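You operate a simulated robot arm through the tools that you are given. There is no shell and no other tool.

You run a simulated two-armed robot. Do the job below in one go: nothing can be reset, and whatever is moved stays where it is left.

## Task
Wipe up the spill on the top of the folding mat with the white cloth and put it back.

Only the result counts: the job must be done as asked and must still hold three seconds after the hand-in. Knocking over, shifting, dropping, spilling or breaking anything else fails it. Flat cloth is picked up by pressing the open fingertips on it (5 to 10 N) and closing them slowly along it; thin cloth reads only 2 to 8 mm in the jaws.

## Robot
Two 7-joint arms with two-finger parallel grippers on one trunk, on a base that moves. Base frame: it is fixed to the floor where the robot stands at the start and does not move with it; the origin is under the middle of the robot, x ahead of it, y to its left, z up. Lengths are in m, angles in degrees, forces in N, time in s.
The left shoulder is at the start at [0.038, 0.101, 1.165], the right one opposite. With the tool pointing down near the work surface each hand reaches from about 0.2 to 0.52 m from the robot's upright axis, wherever it stands, measured 20 degrees to its own side. Places, roughly: white cloth [0.5, -0.1, 0.9]. Payload 2.4 kg a hand.
The tool frame of a hand sits at the grasp point between the pads (the TCP): z along the fingers, y along the line on which they close. The tips reach 0.024 m beyond it. Largest opening 0.068 m; finger width 0.017, thickness 0.01; the body of the gripper, 0.04 by 0.07 m, starts 0.041 m behind the TCP.
Orientation is that of the tool frame in the base frame, as [roll, pitch, yaw] about the fixed x, y, z axes, in that order (R = Rz(yaw) Ry(pitch) Rx(roll)). With the fingers straight down and closing along the base's y, the tool's x points along the base's -x, its y along +y and its z along -z.

## Interface
- The arms move only by the tool arm_command. It takes "left_series", "right_series" or both (then of equal length, played together; a hand with none holds still); each is a list of rows, each a list of 7 numbers: the shift along the base's x, y, z in m, then the turn, a rotation vector about the base's x, y, z in degrees, then the gripper command, from -1 (fully open) to 1 (shut), values between in proportion. In form: [[tx, ty, tz, rx, ry, rz, hand], ...]. A call has 1 to 20 rows; each row is the pose to reach, as a shift and turn from the pose commanded when the call began. Rows are played at 5 a second. More than 0.05 m and 8.6 degrees between two rows, or a gripper value outside its range, and nothing of the call is played. Where a pose cannot be reached the arm comes as near as it can. A force on the tool above 40 N (or 10 N above the force at the start of the call, whichever is more), or a blocked arm, ends the call early, and 0.2 s more pass. Each finger travels about 0.072 m/s and halts on what it meets, pressing with about 40 N; the grip force reading is that of the motor and also rises with nothing between the fingers. The clock runs only during rows and for 0.2 s after the last one: add rows that repeat a pose to give the fingers time. The reply holds the time, the measured pose of the TCP, the force on the tool along the base axes, the opening and the grip force, in the units named above and with some noise, with the torque about the TCP (base axes, N m) and any sound that the robot's microphone picked up, and new pictures: "pictures" is both (left out), scene, wrist or none (wrist: the cameras of the hands that moved).
- Cameras (640 x 400 px; columns grow to the right, rows downward): "scene" is now at [0.0988, -0.0458, 1.3073]; the picture's right is [-0.57, -0.82, 0.00], its down [-0.60, 0.42, -0.68] and it looks along [0.56, -0.39, -0.73] (base axes); focal length 284 px, centre (320, 200). "left" rides on the left gripper at [0.084, -0.011, -0.075] in its tool frame; the picture's right is [0.13, 0.99, 0.00], its down [-0.60, 0.08, -0.79] and it looks along [-0.79, 0.10, 0.61] (tool axes); focal length 251 px, centre (320, 200). "right" rides on the right gripper at [0.084, 0.011, -0.075] in its tool frame; the picture's right is [-0.13, 0.99, 0.00], its down [-0.60, -0.08, -0.79] and it looks along [-0.79, -0.10, 0.61] (tool axes); focal length 251 px, centre (320, 200). There is no depth. A picture from a camera that has moved, and an enlarged one, comes with that camera's place and axes in the base frame and with its lens.
- move_column(by): moves the trunk up (or, below 0, down) by that many m; the arms and the scene camera ride with it, the base frame stays. It gives what a move gives, with no picture.
- steer(legs): drives the robot by 1 to 6 legs, each [ahead, left, turn to the left] in m, m and degrees, along the robot's own axes; the way and the turn of a leg run together, so that a leg with both is an arc; at most 1.5 m and 180 degrees a leg. The arms and the cameras ride along, it lands a little off, and it stops where it bumps. It gives what a move gives, and a new picture of the scene camera.
- head_to(pan, tilt): turns the head with the scene camera to pan (to the left, within 86 degrees either way) and tilt (down, from -29 to 69), counted from straight ahead of the robot (the tilt from the chest, where the trunk bows). It gives what a move gives, and a new picture of the scene camera.
- inspect(camera, box): a new picture of the part [left, top, right, bottom] of that camera's present view, enlarged. It takes no simulated time.
- sign_off(): hands the job in; it is judged then, once.

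Places have to be worked out from the pictures, the camera data and where the tool is seen. Open the grippers and draw the arms clear of the work before you hand the job in, unless the task says otherwise.

The tools are called after ">>>" as a command line: name --argument value ..., lists and objects as JSON in quotes. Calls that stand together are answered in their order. arm_command: Moves the arms, as the interface text tells. Its arguments: {"type":"object","properties":{"left_series":{"type":"array","items":{"type":"array","items":{"type":"number"}}},"right_series":{"type":"array","items":{"type":"array","items":{"type":"number"}}},"pictures":{"type":"string","enum":["both","scene","wrist","none"]}},"required":[]} The other tools are called the same way: move_column (by) moves the trunk up or down; steer (legs) drives the base; head_to (pan, tilt) turns the head that bears the scene camera; inspect (camera, box) takes an enlarged picture of a part of a camera's view; sign_off () hands the job in.

At the start:

```text
clock: 0.0
left_tcp_pos: [0.2233, -0.0331, 1.1223]
left_tool_rot: [179.8, 0.0, -179.9]
left_contact_force: [0.3, -0.4, -0.1]
left_ft_torque: [0.01, -0.02, 0.02]
left_width: 0.0681
left_gripper_force: 0.2
right_tcp_pos: [0.217, -0.2426, 1.0994]
right_tool_rot: [-179.9, 0.0, -180.0]
right_contact_force: [-0.7, 0.3, -0.5]
right_ft_torque: [0.03, -0.01, -0.02]
right_width: 0.0681
right_gripper_force: 0.0
trunk travel left (down, up): [-0.379, 0.471]
robot x, y, heading: [-0.0017, 0.0016, -0.0]
head pan, tilt (commanded): [-34.9, 46.9]
```

scene: 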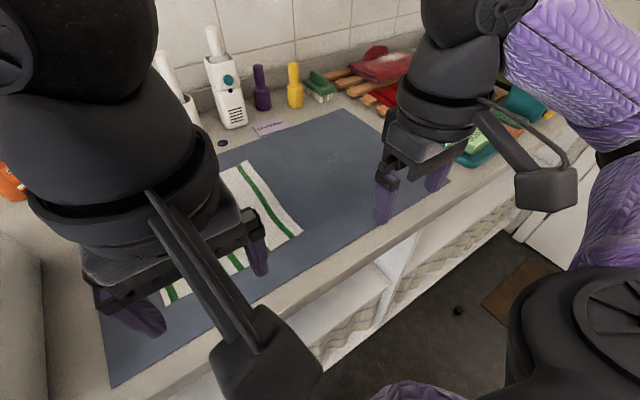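
right: 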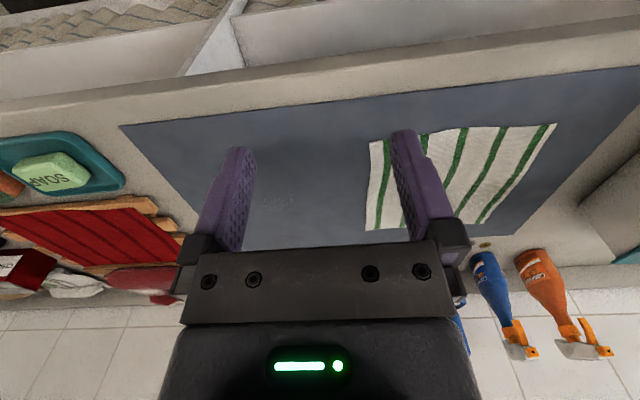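
left: 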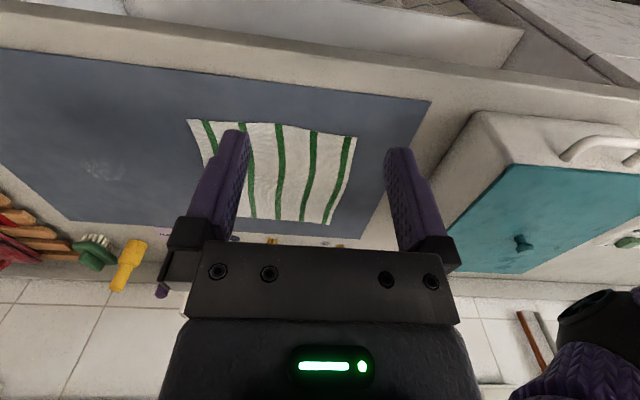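

The pictures show a white cloth with green stripes lying on a grey-blue mat, with a faint wet spot to the right of it. I enlarge the views to find the spill and the cloth's outline.

>>> inspect --camera "scene" --box '[220, 80, 420, 205]'

>>> inspect --camera "right" --box '[120, 100, 440, 260]'

>>> inspect --camera "left" --box '[0, 60, 400, 260]'

```text
3.20 times, centred on (320, 142) of scene
camera zoom: at [0.0988, -0.0458, 1.3073], right [-0.57, -0.82, 0.0], down [-0.6, 0.42, -0.68], along [0.56, -0.39, -0.73], focal length 908 px, centre (320, 384)
```

zoom: 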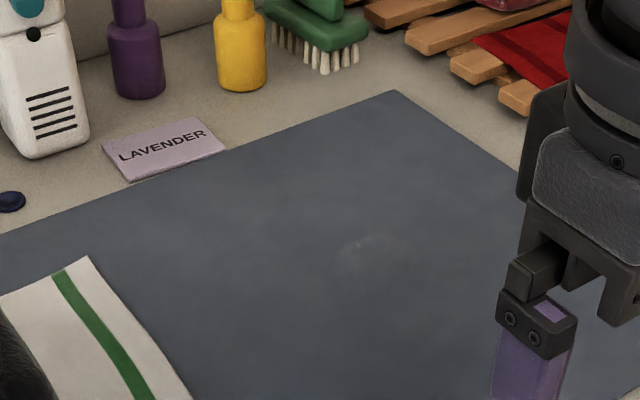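

```text
2.00 times, centred on (280, 180) of right
camera zoom: at [0.1324, -0.2325, 1.1766], right [0.13, 0.99, 0.0], down [0.6, -0.08, 0.79], along [0.79, -0.1, -0.61], focal length 503 px, centre (400, 240)
```

zoom: 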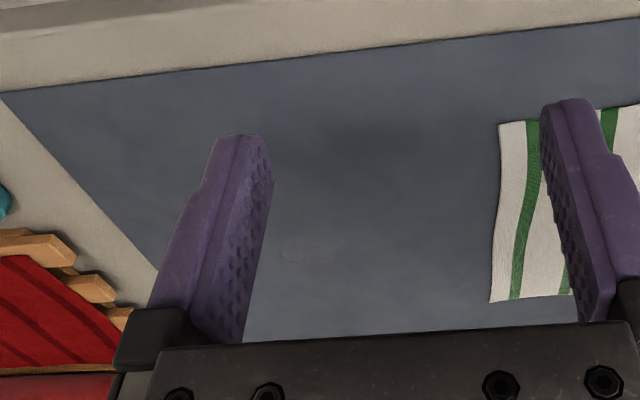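

```text
1.60 times, centred on (200, 160) of left
camera zoom: at [0.1403, -0.0423, 1.1968], right [-0.13, 0.99, 0.0], down [0.6, 0.08, 0.79], along [0.79, 0.1, -0.61], focal length 402 px, centre (512, 264)
```

zoom: 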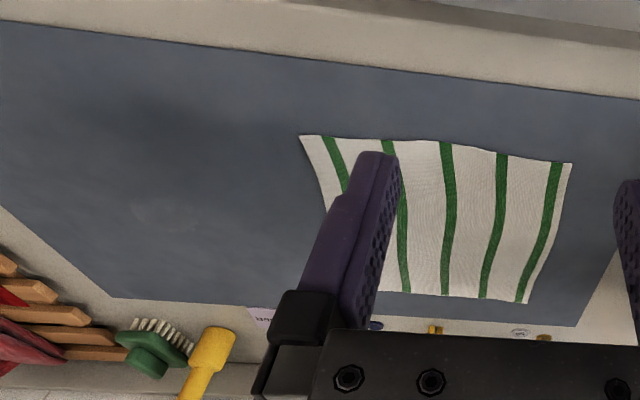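

The spill is a faint glossy patch; triangulating from the three cameras puts it near [0.49, -0.362, 0.90], and the cloth spans about x 0.37 to 0.61 and y -0.195 to 0.04. I turn the head to see the floor and the space to the right before any driving.

>>> head_to --pan -60 --tilt 60

```text
clock: 0.9
left_tcp_pos: [0.2237, -0.0329, 1.1217]
left_tool_rot: [180.0, 0.0, 179.9]
left_contact_force: [-0.4, 0.2, 0.0]
left_ft_torque: [0.01, -0.02, 0.02]
left_width: 0.0679
left_gripper_force: 0.0
right_tcp_pos: [0.2181, -0.2449, 1.0993]
right_tool_rot: [-179.9, 0.0, -179.9]
right_contact_force: [-0.4, -0.7, 0.0]
right_ft_torque: [-0.01, -0.01, 0.01]
right_width: 0.0678
right_gripper_force: 0.1
trunk travel left (down, up): [-0.379, 0.471]
robot x, y, heading: [-0.0021, 0.0008, -0.3]
head pan, tilt (commanded): [-60.0, 60.0]
camera scene: at [0.0668, -0.0579, 1.2905], right [-0.87, -0.5, 0.0], down [-0.43, 0.75, -0.5], along [0.25, -0.43, -0.87], focal length 284 px, centre (320, 200)
```

scene: 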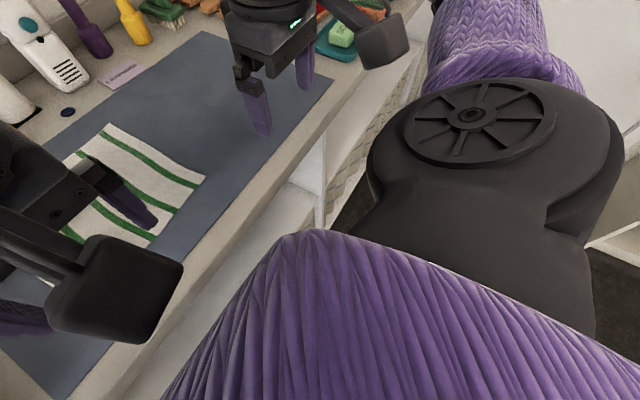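

The arm and shoulder hide most of the floor on that side. I look to the right with less tilt to see what stands there.

>>> head_to --pan -80 --tilt 30

>>> head_to --pan -40 --tilt 30

>>> head_to --pan 0 --tilt 55

```text
clock: 1.8
left_tcp_pos: [0.2231, -0.0328, 1.1223]
left_tool_rot: [-180.0, 0.0, -180.0]
left_contact_force: [0.3, 0.3, -1.0]
left_ft_torque: [-0.01, 0.0, 0.03]
left_width: 0.0682
left_gripper_force: 0.0
right_tcp_pos: [0.2178, -0.2434, 1.0997]
right_tool_rot: [-180.0, 0.1, -179.9]
right_contact_force: [0.4, 0.2, -0.4]
right_ft_torque: [-0.03, 0.04, -0.02]
right_width: 0.0678
right_gripper_force: 0.1
trunk travel left (down, up): [-0.379, 0.471]
robot x, y, heading: [-0.0013, -0.0025, 0.1]
head pan, tilt (commanded): [-80.0, 30.0]
camera scene: at [0.0492, -0.0892, 1.3325], right [-0.98, -0.17, 0.0], down [-0.09, 0.49, -0.87], along [0.15, -0.85, -0.5], focal length 284 px, centre (320, 200)
```

scene: 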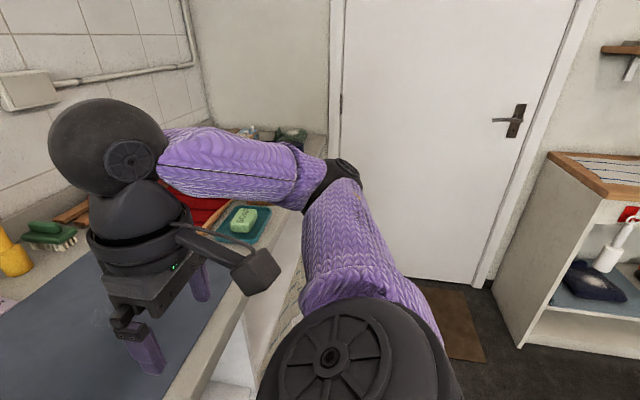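

```text
clock: 2.9
left_tcp_pos: [0.223, -0.0327, 1.1226]
left_tool_rot: [-180.0, 0.0, 180.0]
left_contact_force: [-0.4, 0.5, -0.1]
left_ft_torque: [0.02, 0.01, -0.01]
left_width: 0.0678
left_gripper_force: 0.1
right_tcp_pos: [0.2169, -0.2436, 1.1004]
right_tool_rot: [-179.9, 0.0, -179.9]
right_contact_force: [0.1, -0.3, 0.4]
right_ft_torque: [-0.03, -0.01, -0.02]
right_width: 0.0682
right_gripper_force: 0.1
trunk travel left (down, up): [-0.379, 0.471]
robot x, y, heading: [-0.0012, 0.001, -0.1]
head pan, tilt (commanded): [-40.0, 30.0]
camera scene: at [0.1027, -0.0584, 1.3325], right [-0.64, -0.77, 0.0], down [-0.38, 0.32, -0.87], along [0.66, -0.56, -0.5], focal length 284 px, centre (320, 200)
```

scene: 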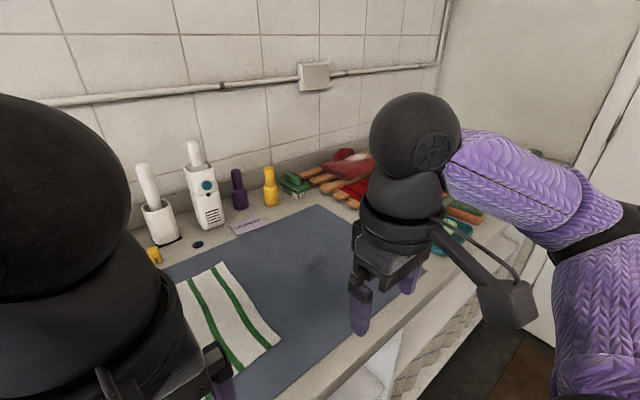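

```text
clock: 4.0
left_tcp_pos: [0.2237, -0.0332, 1.1219]
left_tool_rot: [180.0, 0.0, -180.0]
left_contact_force: [0.2, 0.5, 0.5]
left_ft_torque: [0.01, 0.01, 0.03]
left_width: 0.0681
left_gripper_force: 0.0
right_tcp_pos: [0.2168, -0.2432, 1.1002]
right_tool_rot: [-180.0, 0.0, -179.9]
right_contact_force: [0.2, 0.8, 0.5]
right_ft_torque: [0.01, -0.02, 0.02]
right_width: 0.068
right_gripper_force: 0.0
trunk travel left (down, up): [-0.379, 0.471]
robot x, y, heading: [0.0046, -0.0026, 0.1]
head pan, tilt (commanded): [0.0, 55.0]
camera scene: at [0.1056, -0.0002, 1.2965], right [0.0, -1.0, 0.0], down [-0.82, 0.0, -0.57], along [0.57, 0.0, -0.82], focal length 284 px, centre (320, 200)
```

scene: 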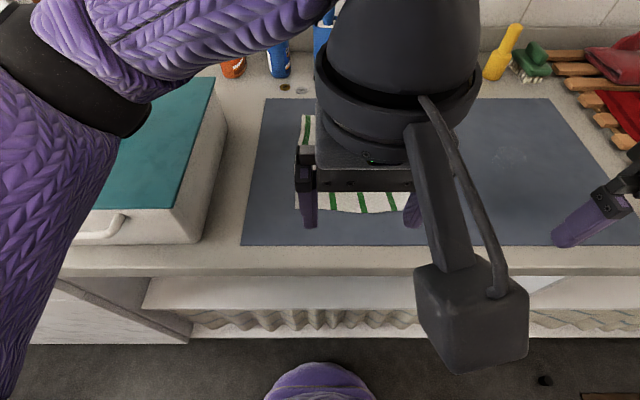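

To the right there is free floor up to a small black object at about [0.17, -0.87], so a short sideways drive is safe. I look straight down to judge the gap between the base and the counter.

>>> head_to --pan 0 --tilt 69

```text
clock: 4.7
left_tcp_pos: [0.2234, -0.0324, 1.1217]
left_tool_rot: [-179.9, 0.0, 180.0]
left_contact_force: [-0.9, -0.3, 0.1]
left_ft_torque: [0.02, 0.0, -0.01]
left_width: 0.068
left_gripper_force: 0.0
right_tcp_pos: [0.2171, -0.2443, 1.1005]
right_tool_rot: [-179.9, 0.0, -179.9]
right_contact_force: [0.8, -0.3, 0.8]
right_ft_torque: [0.01, -0.05, 0.02]
right_width: 0.0681
right_gripper_force: 0.1
trunk travel left (down, up): [-0.379, 0.471]
robot x, y, heading: [-0.0012, 0.0008, -0.1]
head pan, tilt (commanded): [0.0, 68.8]
camera scene: at [0.0894, -0.0002, 1.2811], right [0.0, -1.0, 0.0], down [-0.93, 0.0, -0.36], along [0.36, 0.0, -0.93], focal length 284 px, centre (320, 200)
```

scene: 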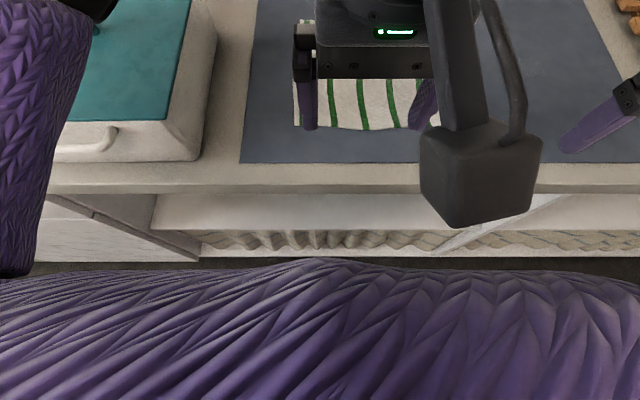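

The chest is about 0.15 m from the counter edge, so I won't drive ahead. A sideways drive of 0.18 m to the right brings both the cloth and the spill within reach of the arms.

>>> steer --legs '[[0, -0.18, 0]]'

>>> head_to --pan -10 --tilt 50

```text
clock: 6.2
left_tcp_pos: [0.2231, -0.2127, 1.1216]
left_tool_rot: [179.9, 0.1, -179.9]
left_contact_force: [0.4, -0.2, -0.9]
left_ft_torque: [0.03, -0.02, 0.02]
left_width: 0.0677
left_gripper_force: 0.0
right_tcp_pos: [0.2172, -0.4243, 1.1007]
right_tool_rot: [-179.9, 0.0, -179.9]
right_contact_force: [0.5, 0.2, 0.8]
right_ft_torque: [0.0, 0.02, 0.0]
right_width: 0.068
right_gripper_force: 0.0
trunk travel left (down, up): [-0.379, 0.471]
robot x, y, heading: [-0.0006, -0.1791, -0.2]
head pan, tilt (commanded): [0.0, 68.8]
camera scene: at [0.0895, -0.1804, 1.2811], right [0.0, -1.0, 0.0], down [-0.93, 0.0, -0.36], along [0.36, 0.0, -0.93], focal length 284 px, centre (320, 200)
```

scene: 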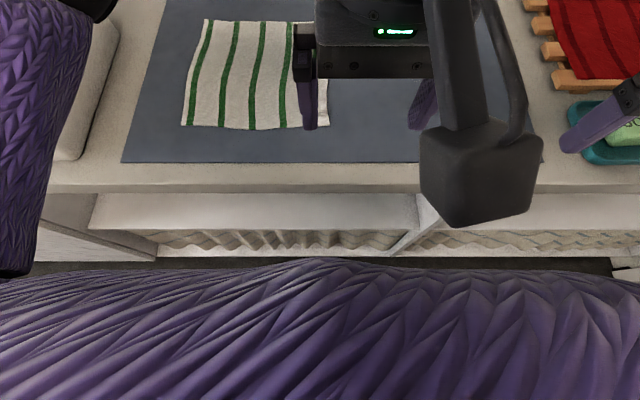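

```text
clock: 7.1
left_tcp_pos: [0.2234, -0.2114, 1.1215]
left_tool_rot: [179.9, 0.1, -179.9]
left_contact_force: [-1.3, 0.3, 0.0]
left_ft_torque: [0.0, 0.01, 0.02]
left_width: 0.068
left_gripper_force: 0.0
right_tcp_pos: [0.2173, -0.4243, 1.1007]
right_tool_rot: [-179.9, 0.0, -179.8]
right_contact_force: [0.5, 0.4, 0.1]
right_ft_torque: [-0.01, 0.01, -0.01]
right_width: 0.0683
right_gripper_force: 0.1
trunk travel left (down, up): [-0.379, 0.471]
robot x, y, heading: [-0.0015, -0.1779, 0.1]
head pan, tilt (commanded): [-10.0, 50.0]
camera scene: at [0.1093, -0.1931, 1.303], right [-0.17, -0.98, 0.0], down [-0.76, 0.13, -0.64], along [0.63, -0.11, -0.77], focal length 284 px, centre (320, 200)
```

scene: 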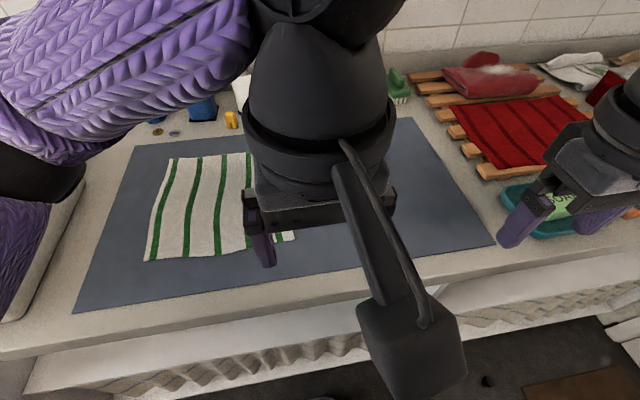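

The left arm hides the middle of the work, so I shift the left hand 0.22 m to the left at the same height. This also gives new wrist pictures of the cloth and spill.

>>> arm_command --left_series '[[0, 0.045, 0, 0, 0, 0, -1], [0, 0.09, 0, 0, 0, 0, -1], [0, 0.135, 0, 0, 0, 0, -1], [0, 0.18, 0, 0, 0, 0, -1], [0, 0.22, 0, 0, 0, 0, -1], [0, 0.22, 0, 0, 0, 0, -1]]' --right_series '[[0, 0, 0, 0, 0, 0, -1], [0, 0, 0, 0, 0, 0, -1], [0, 0, 0, 0, 0, 0, -1], [0, 0, 0, 0, 0, 0, -1], [0, 0, 0, 0, 0, 0, -1], [0, 0, 0, 0, 0, 0, -1]]' --pictures "both"

```text
clock: 8.5
left_tcp_pos: [0.2239, 0.0077, 1.1218]
left_tool_rot: [-180.0, 0.1, -180.0]
left_contact_force: [-0.7, -0.4, 0.3]
left_ft_torque: [0.0, 0.04, 0.03]
left_width: 0.068
left_gripper_force: 0.1
right_tcp_pos: [0.218, -0.4219, 1.0997]
right_tool_rot: [-179.9, 0.0, -179.9]
right_contact_force: [0.3, 0.7, -0.6]
right_ft_torque: [-0.01, -0.01, 0.0]
right_width: 0.0683
right_gripper_force: 0.1
trunk travel left (down, up): [-0.379, 0.471]
robot x, y, heading: [-0.0036, -0.179, 0.2]
head pan, tilt (commanded): [-10.0, 50.0]
camera scene: at [0.1093, -0.193, 1.303], right [-0.17, -0.98, 0.0], down [-0.75, 0.13, -0.64], along [0.63, -0.11, -0.77], focal length 284 px, centre (320, 200)
camera right: at [0.1326, -0.4119, 1.1766], right [0.13, 0.99, 0.0], down [0.6, -0.08, 0.79], along [0.79, -0.1, -0.61], focal length 251 px, centre (320, 200)
camera left: at [0.1404, -0.001, 1.1975], right [-0.13, 0.99, 0.0], down [0.6, 0.08, 0.79], along [0.79, 0.1, -0.61], focal length 251 px, centre (320, 200)
```

scene: 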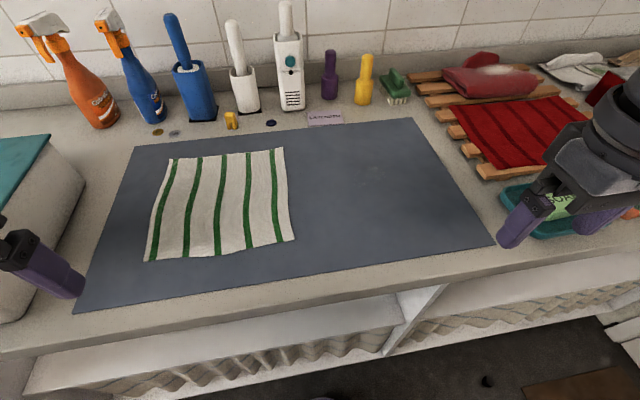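
right: 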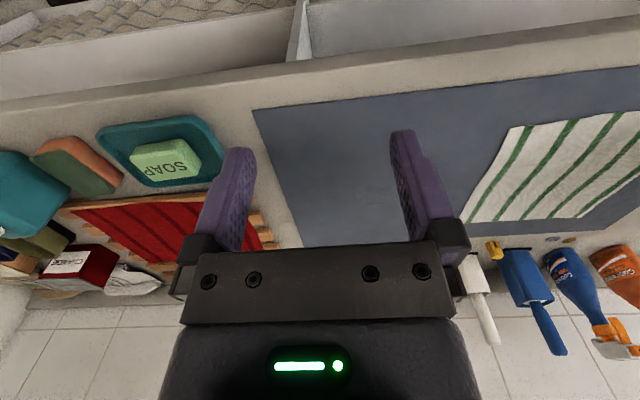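
left: 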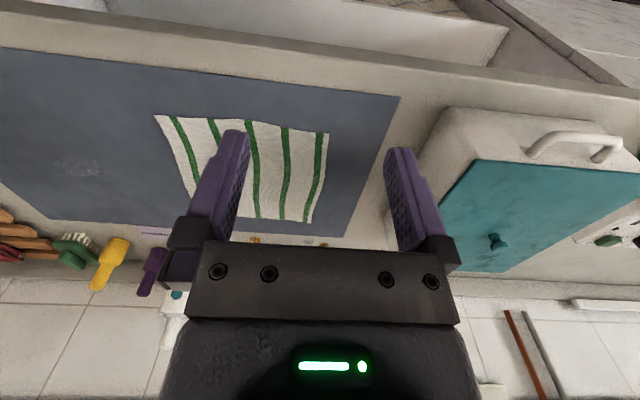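

Now the whole cloth and mat are in view: cloth corners at about [0.365, -0.193], [0.367, 0.040], [0.612, 0.040] and [0.603, -0.198]. I enlarge the area where the spill is.

>>> inspect --camera "scene" --box '[290, 140, 450, 240]'

>>> inspect --camera "right" --box '[240, 90, 480, 240]'

>>> inspect --camera "left" --box '[0, 110, 200, 235]'

```text
4.00 times, centred on (370, 190) of scene
camera zoom: at [0.1093, -0.193, 1.303], right [-0.17, -0.98, 0.0], down [-0.75, 0.13, -0.64], along [0.63, -0.11, -0.77], focal length 1135 px, centre (120, 240)
```

zoom: 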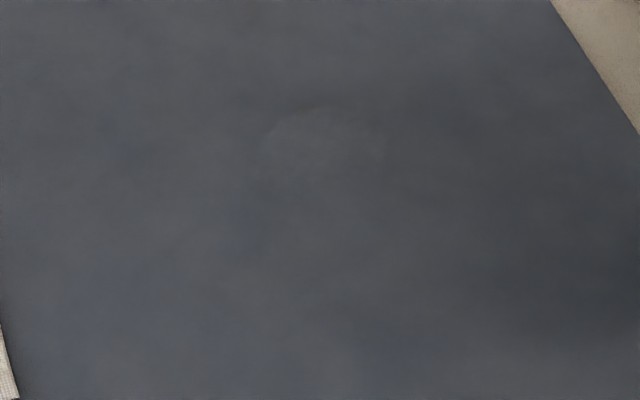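

```text
2.67 times, centred on (360, 165) of right
camera zoom: at [0.1326, -0.4119, 1.1766], right [0.13, 0.99, 0.0], down [0.6, -0.08, 0.79], along [0.79, -0.1, -0.61], focal length 670 px, centre (213, 293)
```

zoom: 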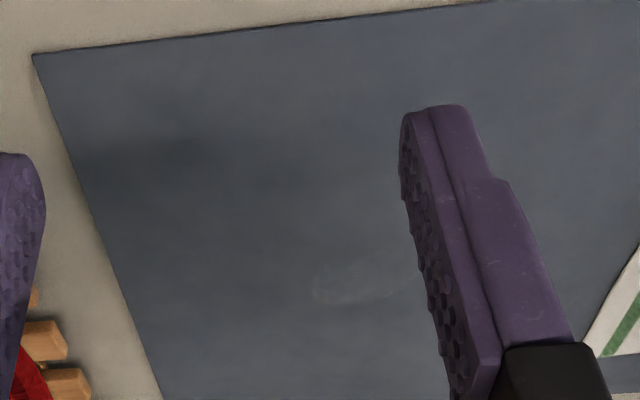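

```text
3.20 times, centred on (100, 172) of left
camera zoom: at [0.1404, -0.001, 1.1975], right [-0.13, 0.99, 0.0], down [0.6, 0.08, 0.79], along [0.79, 0.1, -0.61], focal length 805 px, centre (1024, 288)
```

zoom: 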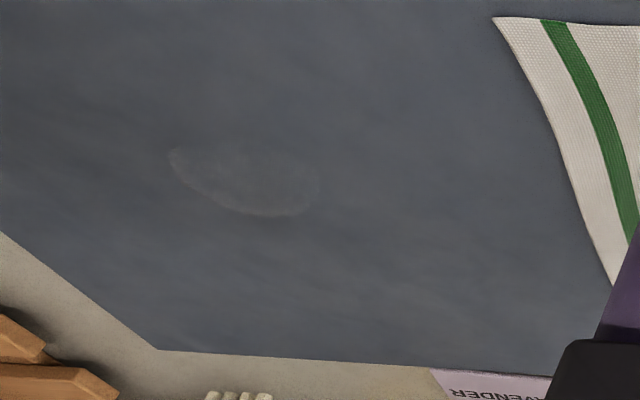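

The spill shows as a disc about 0.065 m across centred near [0.487, -0.361]. My plan is to pinch the cloth near its right and left edges with the two hands, drag it flat to the spill, wipe under the right fingertips, and bring it back the same way; I move the right hand above the right edge first, tilted 10 degrees forward for reach.

>>> arm_command --right_series '[[0.025, 0.027, 0, 0, -1, 0, -1], [0.05, 0.054, 0, 0, -2, 0, -1], [0.076, 0.082, 0, 0, -3, 0, -1], [0.101, 0.109, 0, 0, -4, 0, -1], [0.126, 0.136, -0.01, 0, -5, 0, -1], [0.151, 0.163, -0.025, 0, -6, 0, -1], [0.176, 0.19, -0.04, 0, -7, 0, -1], [0.202, 0.218, -0.06, 0, -8, 0, -1], [0.227, 0.245, -0.08, 0, -9, 0, -1], [0.252, 0.272, -0.1, 0, -10, 0, -1], [0.252, 0.272, -0.1, 0, -10, 0, -1], [0.252, 0.272, -0.1, 0, -10, 0, -1]]' --pictures "both"

```text
clock: 11.1
left_tcp_pos: [0.2236, 0.0074, 1.123]
left_tool_rot: [180.0, 0.0, -179.9]
left_contact_force: [0.1, -0.1, 0.5]
left_ft_torque: [0.0, -0.02, -0.05]
left_width: 0.0682
left_gripper_force: 0.2
right_tcp_pos: [0.4684, -0.151, 0.9998]
right_tool_rot: [-179.9, 9.9, -179.9]
right_contact_force: [0.2, -0.2, 0.0]
right_ft_torque: [0.0, 0.01, 0.02]
right_width: 0.068
right_gripper_force: 0.0
trunk travel left (down, up): [-0.379, 0.471]
robot x, y, heading: [-0.0, -0.1799, 0.1]
head pan, tilt (commanded): [-10.0, 50.0]
camera scene: at [0.1094, -0.193, 1.303], right [-0.17, -0.98, 0.0], down [-0.75, 0.13, -0.64], along [0.63, -0.11, -0.77], focal length 284 px, centre (320, 200)
camera right: at [0.3729, -0.1401, 1.0607], right [0.13, 0.99, 0.02], down [0.46, -0.08, 0.89], along [0.88, -0.1, -0.46], focal length 251 px, centre (320, 200)
```

scene: 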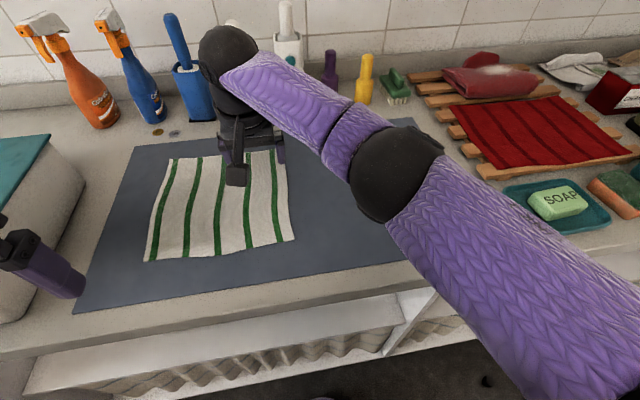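
right: 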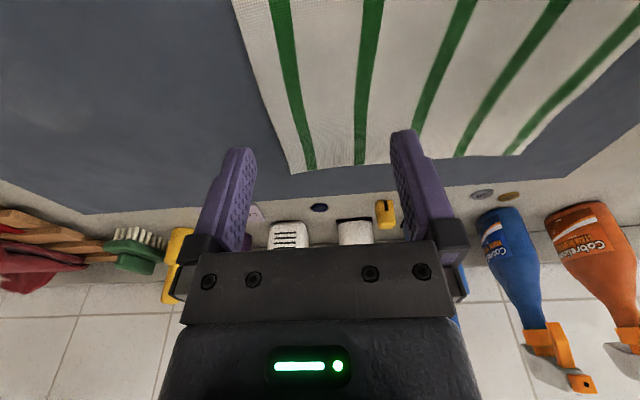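

The right hand is at [0.468, -0.151, 1.0], right above the cloth's right part. I bring the left hand above the left part and lower the right to just above the cloth with the jaws at about 0.05 m.

>>> arm_command --left_series '[[0.03, -0.001, -0.005, 0, -1, 0, -1], [0.06, -0.003, -0.015, 0, -2, 0, -1], [0.09, -0.005, -0.03, 0, -3, 0, -0.9], [0.12, -0.007, -0.045, 0, -4, 0, -0.8], [0.15, -0.009, -0.06, 0, -5, 0, -0.7], [0.18, -0.01, -0.075, 0, -6, 0, -0.6], [0.21, -0.011, -0.095, 0, -8, 0, -0.5], [0.246, -0.012, -0.123, 0, -10, 0, -0.47], [0.246, -0.012, -0.123, 0, -10, 0, -0.47], [0.246, -0.012, -0.123, 0, -10, 0, -0.47]]' --right_series '[[0, 0, 0, 0, 0, 0, -1], [0, 0, 0, 0, 0, 0, -0.8], [0, 0, 0, 0, 0, 0, -0.6], [0, 0, 0, 0, 0, 0, -0.47], [0, 0, -0.015, 0, 0, 0, -0.47], [0, 0, -0.03, 0, 0, 0, -0.47], [0, 0, -0.045, 0, 0, 0, -0.47], [0, 0, -0.055, 0, 0, 0, -0.47], [0, 0, -0.06, 0, 0, 0, -0.47], [0, 0, -0.06, 0, 0, 0, -0.47]]' --pictures "both"

```text
clock: 13.3
left_tcp_pos: [0.4698, -0.0043, 0.9983]
left_tool_rot: [180.0, 10.0, -179.9]
left_contact_force: [-0.7, 0.6, 0.2]
left_ft_torque: [0.01, 0.01, 0.0]
left_width: 0.0499
left_gripper_force: 0.1
right_tcp_pos: [0.4685, -0.1515, 0.94]
right_tool_rot: [-179.9, 10.1, -179.9]
right_contact_force: [0.3, 0.0, -0.9]
right_ft_torque: [0.01, -0.03, 0.02]
right_width: 0.0496
right_gripper_force: 0.0
trunk travel left (down, up): [-0.379, 0.471]
robot x, y, heading: [-0.0003, -0.1771, 0.1]
head pan, tilt (commanded): [-10.0, 50.0]
camera scene: at [0.1094, -0.1928, 1.303], right [-0.17, -0.98, 0.0], down [-0.75, 0.13, -0.64], along [0.63, -0.11, -0.77], focal length 284 px, centre (320, 200)
camera right: at [0.3727, -0.14, 1.0008], right [0.13, 0.99, 0.02], down [0.46, -0.08, 0.89], along [0.88, -0.1, -0.46], focal length 251 px, centre (320, 200)
camera left: at [0.3743, -0.0128, 1.0576], right [-0.13, 0.99, -0.02], down [0.46, 0.08, 0.89], along [0.88, 0.1, -0.46], focal length 251 px, centre (320, 200)
```

scene: 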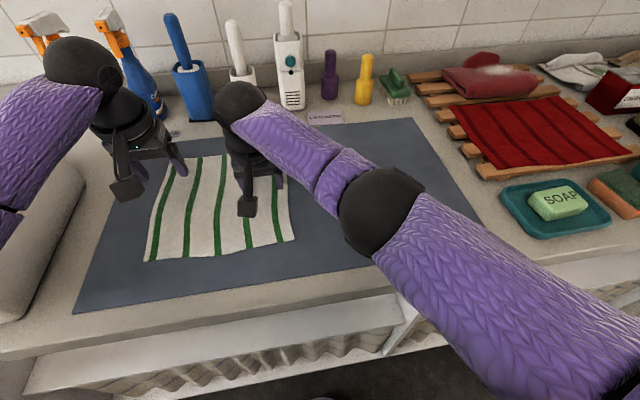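
right: 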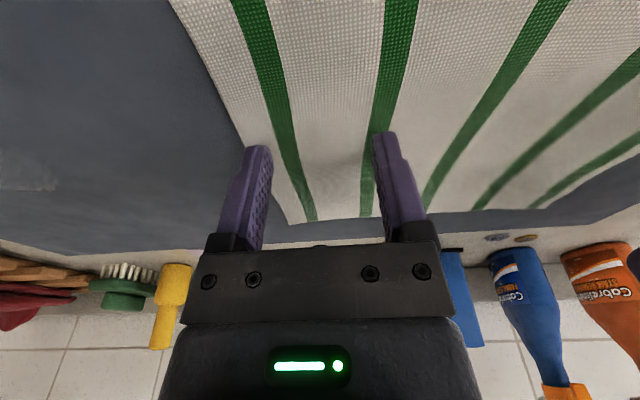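
left: 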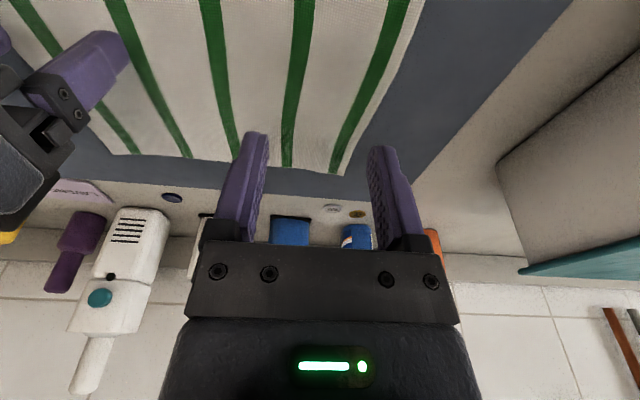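

Both right fingertips hover over the cloth, the outer one close to the edge, so I shift 6 mm inward and lower in small steps until there is contact.

>>> arm_command --right_series '[[0, 0.006, -0.006, 0, 0, 0, -0.47], [0, 0.006, -0.01, 0, 0, 0, -0.47], [0, 0.006, -0.013, 0, 0, 0, -0.47], [0, 0.006, -0.015, 0, 0, 0, -0.47], [0, 0.006, -0.015, 0, 0, 0, -0.47]]' --pictures "wrist"

```text
clock: 14.5
left_tcp_pos: [0.468, -0.0045, 0.9998]
left_tool_rot: [179.8, 10.1, -179.9]
left_contact_force: [-0.6, 0.7, 0.3]
left_ft_torque: [0.0, 0.01, -0.02]
left_width: 0.0502
left_gripper_force: 0.1
right_tcp_pos: [0.4691, -0.1444, 0.9286]
right_tool_rot: [180.0, 10.6, -179.8]
right_contact_force: [-6.6, -3.0, 16.8]
right_ft_torque: [-0.12, 0.25, -0.01]
right_width: 0.0502
right_gripper_force: 0.1
trunk travel left (down, up): [-0.379, 0.471]
robot x, y, heading: [0.0021, -0.1798, -0.1]
head pan, tilt (commanded): [-10.0, 50.0]
stopped in row 5 (right hand): the force on the tool passed its limit at 42 N (the readings are from after the stop); the commanded pose is now the measured one
camera right: at [0.3724, -0.1337, 0.9887], right [0.12, 0.99, 0.02], down [0.45, -0.08, 0.89], along [0.89, -0.1, -0.45], focal length 251 px, centre (320, 200)
```

right: 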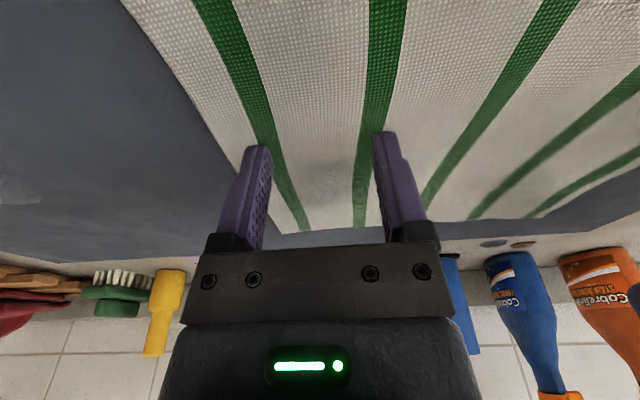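

Contact came at about z 0.930 and the arm is stiff: it now presses with 17 N. I ease up by 0.8 mm to get into the 5 to 10 N range.

>>> arm_command --right_series '[[0, 0, 0.0008, 0, 0, 0, -0.47], [0, 0, 0.0008, 0, 0, 0, -0.47]]' --pictures "none"

```text
clock: 15.1
left_tcp_pos: [0.4684, -0.0043, 1.0]
left_tool_rot: [180.0, 9.9, -179.9]
left_contact_force: [0.7, 1.1, 0.7]
left_ft_torque: [0.0, 0.02, 0.01]
left_width: 0.0502
left_gripper_force: 0.2
right_tcp_pos: [0.4695, -0.1435, 0.9294]
right_tool_rot: [-179.9, 10.5, -179.9]
right_contact_force: [-4.8, -1.1, 14.0]
right_ft_torque: [-0.05, 0.14, 0.02]
right_width: 0.0499
right_gripper_force: 0.0
trunk travel left (down, up): [-0.379, 0.471]
robot x, y, heading: [-0.0005, -0.181, 0.1]
head pan, tilt (commanded): [-10.0, 50.0]
```

Force is 14 N, still above the range, and falling about 3.5 N per mm. I raise another 1.5 mm.

>>> arm_command --right_series '[[0, 0, 0.0008, 0, 0, 0, -0.47], [0, 0, 0.0015, 0, 0, 0, -0.47], [0, 0, 0.0015, 0, 0, 0, -0.47]]' --pictures "none"

```text
clock: 15.9
left_tcp_pos: [0.4686, -0.0035, 0.9983]
left_tool_rot: [179.9, 10.0, -179.9]
left_contact_force: [-0.5, 0.4, 0.0]
left_ft_torque: [-0.02, 0.02, 0.0]
left_width: 0.05
left_gripper_force: 0.1
right_tcp_pos: [0.4695, -0.1445, 0.9295]
right_tool_rot: [-180.0, 10.4, -179.8]
right_contact_force: [-0.9, 0.5, 0.9]
right_ft_torque: [-0.01, 0.02, 0.03]
right_width: 0.0503
right_gripper_force: 0.0
trunk travel left (down, up): [-0.379, 0.471]
robot x, y, heading: [0.0022, -0.181, -0.3]
head pan, tilt (commanded): [-10.0, 50.0]
```

Now 0.9 N, so contact is right at this height with about 9 N/mm. I press back down 0.8 mm and close the fingers slowly along the cloth.

>>> arm_command --right_series '[[0, 0, -0.0004, 0, 0, 0, -0.47], [0, 0, -0.0008, 0, 0, 0, -0.47], [0, 0, -0.0008, 0, 0, 0, -0.35], [0, 0, -0.0008, 0, 0, 0, -0.2], [0, 0, -0.0008, 0, 0, 0, -0.05]]' --pictures "wrist"

```text
clock: 17.1
left_tcp_pos: [0.469, -0.0036, 0.9992]
left_tool_rot: [180.0, 9.9, -179.9]
left_contact_force: [0.0, 0.2, 0.5]
left_ft_torque: [-0.01, 0.0, 0.0]
left_width: 0.0499
left_gripper_force: 0.1
right_tcp_pos: [0.4704, -0.1453, 0.9299]
right_tool_rot: [180.0, 10.6, -179.7]
right_contact_force: [0.5, 0.4, 7.8]
right_ft_torque: [0.01, 0.03, -0.02]
right_width: 0.0364
right_gripper_force: 0.4
trunk travel left (down, up): [-0.379, 0.471]
robot x, y, heading: [0.0012, -0.1812, 0.1]
head pan, tilt (commanded): [-10.0, 50.0]
camera right: at [0.3735, -0.1334, 0.9891], right [0.12, 0.99, 0.02], down [0.45, -0.08, 0.89], along [0.88, -0.1, -0.46], focal length 251 px, centre (320, 200)
```

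right: 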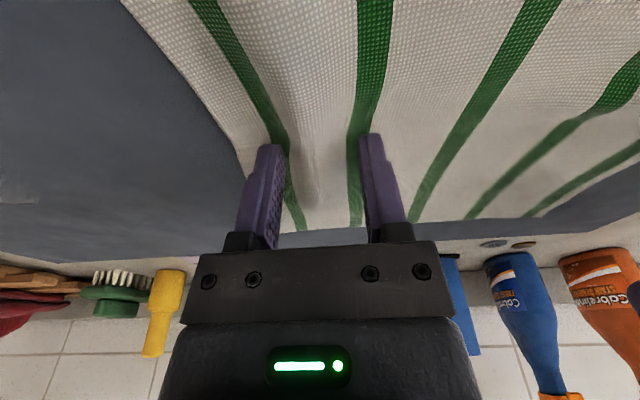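

The press is 7.8 N and the cloth is visibly rising into a ridge between the fingers. I keep the pressure and close slowly all the way.

>>> arm_command --right_series '[[0, 0, 0, 0, 0, 0, 0.1], [0, 0, 0, 0, 0, 0, 0.2], [0, 0, 0, 0, 0, 0, 0.3], [0, 0, 0, 0, 0, 0, 0.4], [0, 0, 0, 0, 0, 0, 0.5], [0, 0, 0, 0, 0, 0, 0.6], [0, 0, 0, 0, 0, 0, 0.7], [0, 0, 0, 0, 0, 0, 0.8], [0, 0, 0, 0, 0, 0, 0.9], [0, 0, 0, 0, 0, 0, 1], [0, 0, 0, 0, 0, 0, 1]]' --pictures "both"

```text
clock: 19.5
left_tcp_pos: [0.4686, -0.0054, 0.9975]
left_tool_rot: [-179.9, 10.0, 180.0]
left_contact_force: [-1.4, 1.2, 0.5]
left_ft_torque: [-0.01, 0.01, -0.01]
left_width: 0.05
left_gripper_force: 0.0
right_tcp_pos: [0.4702, -0.1449, 0.9291]
right_tool_rot: [180.0, 10.6, -179.9]
right_contact_force: [0.6, -3.6, 10.6]
right_ft_torque: [-0.1, -0.03, -0.01]
right_width: 0.0023
right_gripper_force: 26.5
trunk travel left (down, up): [-0.379, 0.471]
robot x, y, heading: [-0.0004, -0.1805, 0.0]
head pan, tilt (commanded): [-10.0, 50.0]
camera scene: at [0.1088, -0.1935, 1.3031], right [-0.17, -0.98, 0.0], down [-0.75, 0.13, -0.64], along [0.63, -0.11, -0.77], focal length 284 px, centre (320, 200)
camera right: at [0.3734, -0.1341, 0.9891], right [0.12, 0.99, 0.02], down [0.45, -0.08, 0.89], along [0.88, -0.1, -0.46], focal length 251 px, centre (320, 200)
```

scene: 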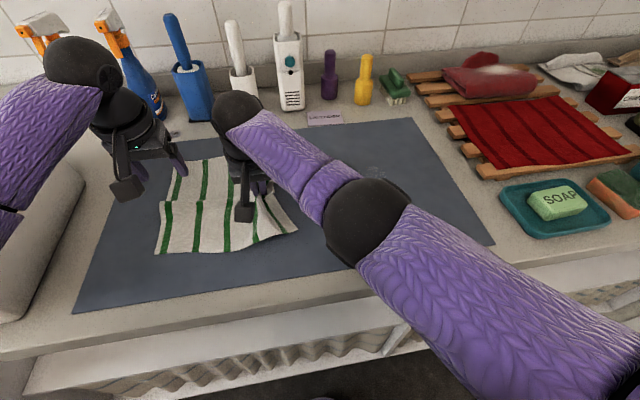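
right: 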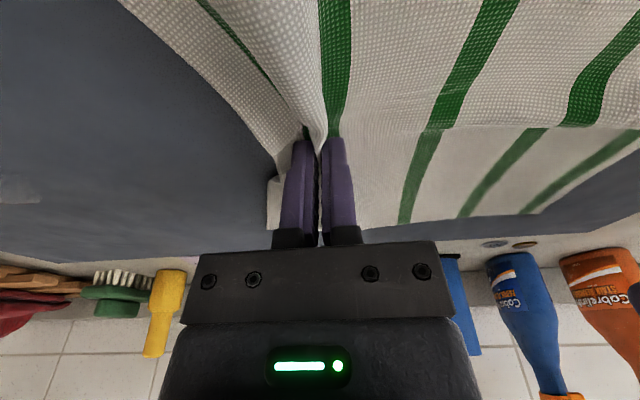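

The jaws read 2.3 mm with cloth between them, so the right hand holds it. I lift 6 mm and drag the cloth flat to the right, stopping just short of the spill.

>>> arm_command --right_series '[[0, 0, 0.003, 0, 0, 0, 1], [0, 0, 0.006, 0, 0, 0, 1], [0, -0.015, 0.006, 0, 0, 0, 1], [0, -0.035, 0.006, 0, 0, 0, 1], [0, -0.055, 0.006, 0, 0, 0, 1], [0, -0.075, 0.006, 0, 0, 0, 1], [0, -0.095, 0.006, 0, 0, 0, 1], [0, -0.115, 0.006, 0, 0, 0, 1], [0, -0.13, 0.006, 0, 0, 0, 1], [0, -0.14, 0.006, 0, 0, 0, 1], [0, -0.14, 0.006, 0, 0, 0, 1]]' --pictures "both"

```text
clock: 21.9
left_tcp_pos: [0.4687, -0.0043, 0.9986]
left_tool_rot: [179.9, 10.0, -179.9]
left_contact_force: [-0.1, 0.3, -0.1]
left_ft_torque: [0.02, 0.01, 0.02]
left_width: 0.0496
left_gripper_force: 0.0
right_tcp_pos: [0.47, -0.2853, 0.934]
right_tool_rot: [180.0, 10.4, -179.9]
right_contact_force: [0.3, 0.1, 0.7]
right_ft_torque: [0.0, 0.0, -0.01]
right_width: 0.0023
right_gripper_force: 26.0
trunk travel left (down, up): [-0.379, 0.471]
robot x, y, heading: [0.0017, -0.1781, 0.0]
head pan, tilt (commanded): [-10.0, 50.0]
camera scene: at [0.1096, -0.193, 1.303], right [-0.17, -0.98, 0.0], down [-0.75, 0.13, -0.64], along [0.63, -0.11, -0.77], focal length 284 px, centre (320, 200)
camera right: at [0.3737, -0.2732, 0.9947], right [0.12, 0.99, 0.02], down [0.45, -0.08, 0.89], along [0.88, -0.1, -0.46], focal length 251 px, centre (320, 200)
```

scene: 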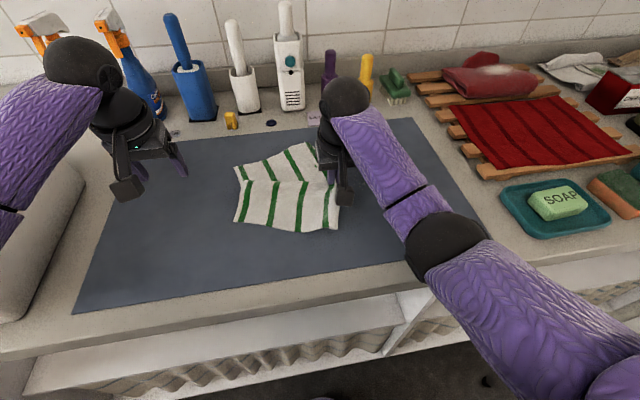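
right: 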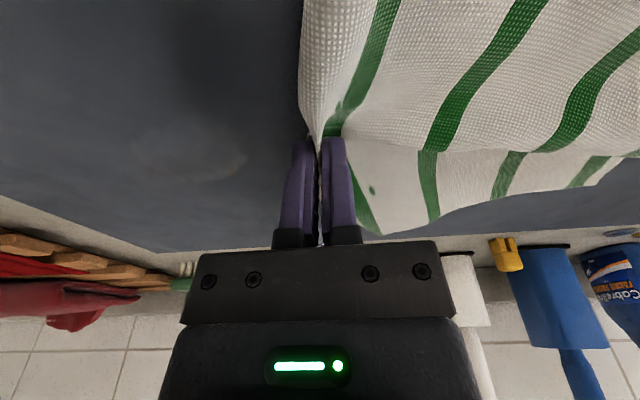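

The spill is clearly seen ahead of the fingers, at x 0.46 to 0.515 and y -0.39 to -0.33. I enlarge the fingertips to check how the cloth sits under them.

>>> inspect --camera "right" --box '[220, 80, 420, 250]'

>>> inspect --camera "scene" --box '[220, 120, 380, 240]'

>>> inspect --camera "left" --box '[0, 0, 240, 160]'

```text
2.35 times, centred on (320, 165) of right
camera zoom: at [0.3737, -0.2732, 0.9947], right [0.12, 0.99, 0.02], down [0.45, -0.08, 0.89], along [0.88, -0.1, -0.46], focal length 592 px, centre (320, 282)
```

zoom: 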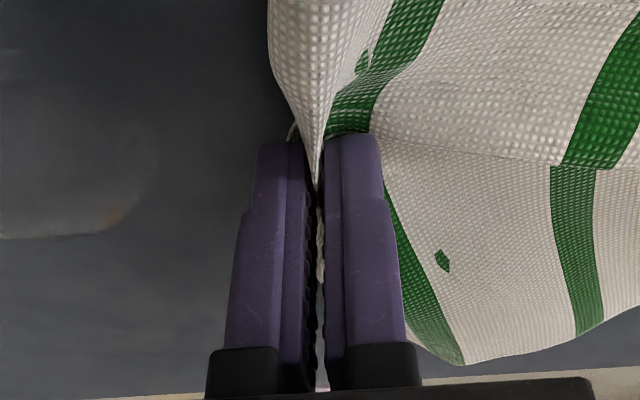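

```text
3.33 times, centred on (300, 180) of scene
camera zoom: at [0.1096, -0.193, 1.303], right [-0.17, -0.98, 0.0], down [-0.75, 0.13, -0.64], along [0.63, -0.11, -0.77], focal length 946 px, centre (387, 267)
```

zoom: 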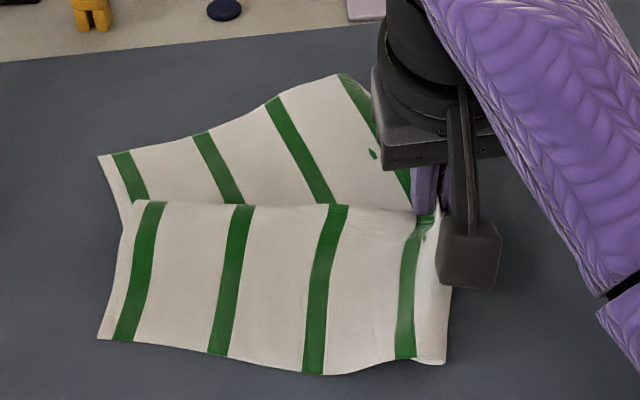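

```text
2.50 times, centred on (120, 80) of left
camera zoom: at [0.3743, -0.0131, 1.0578], right [-0.13, 0.99, -0.02], down [0.46, 0.08, 0.89], along [0.88, 0.1, -0.46], focal length 629 px, centre (820, 500)
```

zoom: 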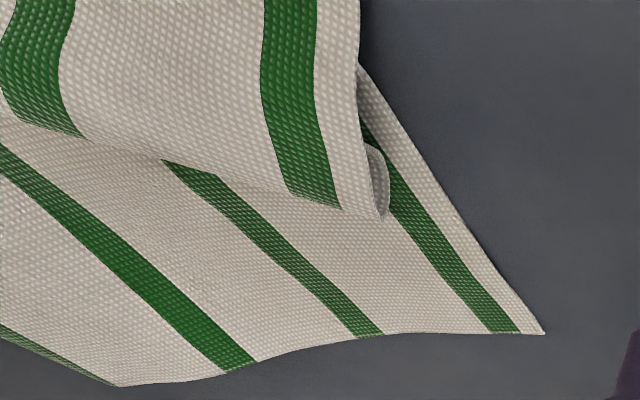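

The cloth is held by its right edge between the fingers and trails to the left with one fold; the inner finger rests on cloth. I go to the near-left side of the spill and lower until light contact.

>>> arm_command --right_series '[[-0.008, -0.015, 0, 0, 0, 0, 1], [-0.015, -0.03, 0, 0, 0, 0, 1], [-0.015, -0.04, -0.002, 0, 0, 0, 1], [-0.015, -0.04, -0.004, 0, 0, 0, 1], [-0.015, -0.04, -0.0053, 0, 0, 0, 1], [-0.015, -0.04, -0.0053, 0, 0, 0, 1]]' --pictures "wrist"

```text
clock: 23.3
left_tcp_pos: [0.4687, -0.0044, 0.9987]
left_tool_rot: [180.0, 10.0, -179.8]
left_contact_force: [-0.8, -0.3, -1.2]
left_ft_torque: [-0.01, 0.02, 0.01]
left_width: 0.0501
left_gripper_force: 0.1
right_tcp_pos: [0.456, -0.3246, 0.9302]
right_tool_rot: [180.0, 10.5, -179.9]
right_contact_force: [1.5, -0.3, 13.1]
right_ft_torque: [0.02, 0.0, -0.03]
right_width: 0.0022
right_gripper_force: 26.4
trunk travel left (down, up): [-0.379, 0.471]
robot x, y, heading: [0.0024, -0.1769, -0.1]
head pan, tilt (commanded): [-10.0, 50.0]
camera right: at [0.3586, -0.3133, 0.9903], right [0.12, 0.99, 0.02], down [0.45, -0.08, 0.89], along [0.88, -0.1, -0.45], focal length 251 px, centre (320, 200)
```

right: 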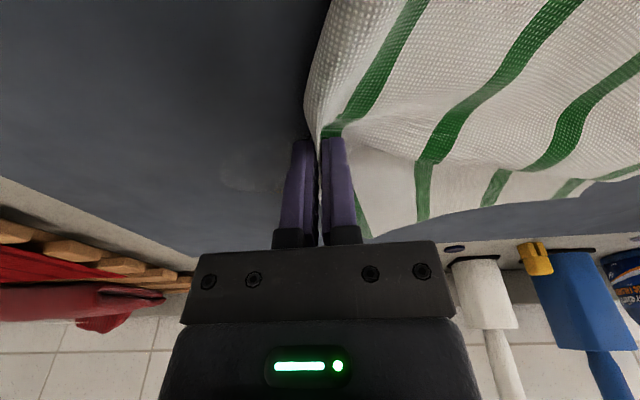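

Contact is 13 N; I ease off 0.6 mm and wipe in strokes along x through the spill, stepping to the right between strokes.

>>> arm_command --right_series '[[0, 0, 0.0006, 0, 0, 0, 1], [0.017, 0, 0.0006, 0, 0, 0, 1], [0.034, 0, 0.0006, 0, 0, 0, 1], [0.051, 0, 0.0006, 0, 0, 0, 1], [0.068, 0, 0.0006, 0, 0, 0, 1], [0.068, -0.01, 0.0006, 0, 0, 0, 1], [0.051, -0.01, 0.0006, 0, 0, 0, 1], [0.034, -0.01, 0.0006, 0, 0, 0, 1], [0.017, -0.01, 0.0006, 0, 0, 0, 1], [0, -0.01, 0.0006, 0, 0, 0, 1], [0, -0.02, 0.0006, 0, 0, 0, 1]]' --pictures "both"

```text
clock: 25.7
left_tcp_pos: [0.4704, -0.0041, 0.9977]
left_tool_rot: [180.0, 10.0, -179.9]
left_contact_force: [0.4, 0.5, -0.2]
left_ft_torque: [-0.03, 0.0, 0.0]
left_width: 0.05
left_gripper_force: 0.1
right_tcp_pos: [0.4557, -0.3437, 0.9304]
right_tool_rot: [180.0, 10.4, -179.7]
right_contact_force: [0.9, 1.6, 3.2]
right_ft_torque: [0.06, -0.02, -0.03]
right_width: 0.0023
right_gripper_force: 26.2
trunk travel left (down, up): [-0.379, 0.471]
robot x, y, heading: [-0.0045, -0.1815, 0.1]
head pan, tilt (commanded): [-10.0, 50.0]
camera scene: at [0.1094, -0.1927, 1.303], right [-0.17, -0.98, 0.0], down [-0.75, 0.13, -0.64], along [0.63, -0.11, -0.77], focal length 284 px, centre (320, 200)
camera right: at [0.3588, -0.3333, 0.9901], right [0.12, 0.99, 0.02], down [0.45, -0.08, 0.89], along [0.88, -0.1, -0.46], focal length 251 px, centre (320, 200)
```

scene: 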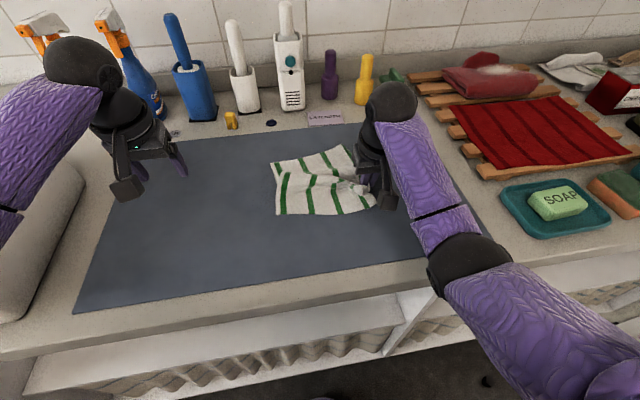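
right: 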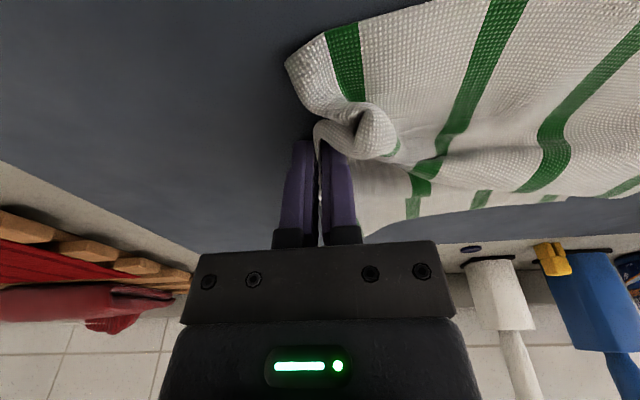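

The mat has not moved and the cloth follows. I enlarge the spill area to see whether the wiped part is fading.

>>> inspect --camera "right" --box '[140, 80, 340, 230]'

>>> inspect --camera "scene" --box '[320, 130, 440, 220]'

```text
2.67 times, centred on (240, 155) of right
camera zoom: at [0.3588, -0.3333, 0.9901], right [0.12, 0.99, 0.02], down [0.45, -0.08, 0.89], along [0.88, -0.1, -0.46], focal length 670 px, centre (533, 320)
```

zoom: 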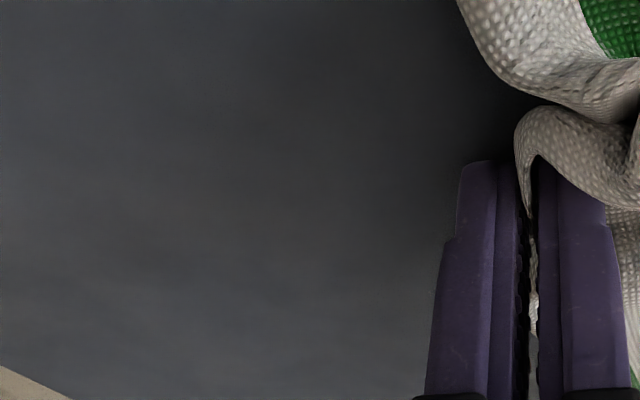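

```text
4.44 times, centred on (380, 175) of scene
camera zoom: at [0.1094, -0.1927, 1.303], right [-0.17, -0.98, 0.0], down [-0.75, 0.13, -0.64], along [0.63, -0.11, -0.77], focal length 1261 px, centre (53, 311)
```

zoom: 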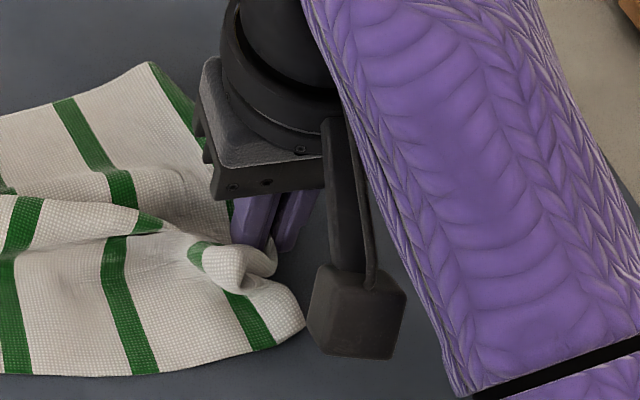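

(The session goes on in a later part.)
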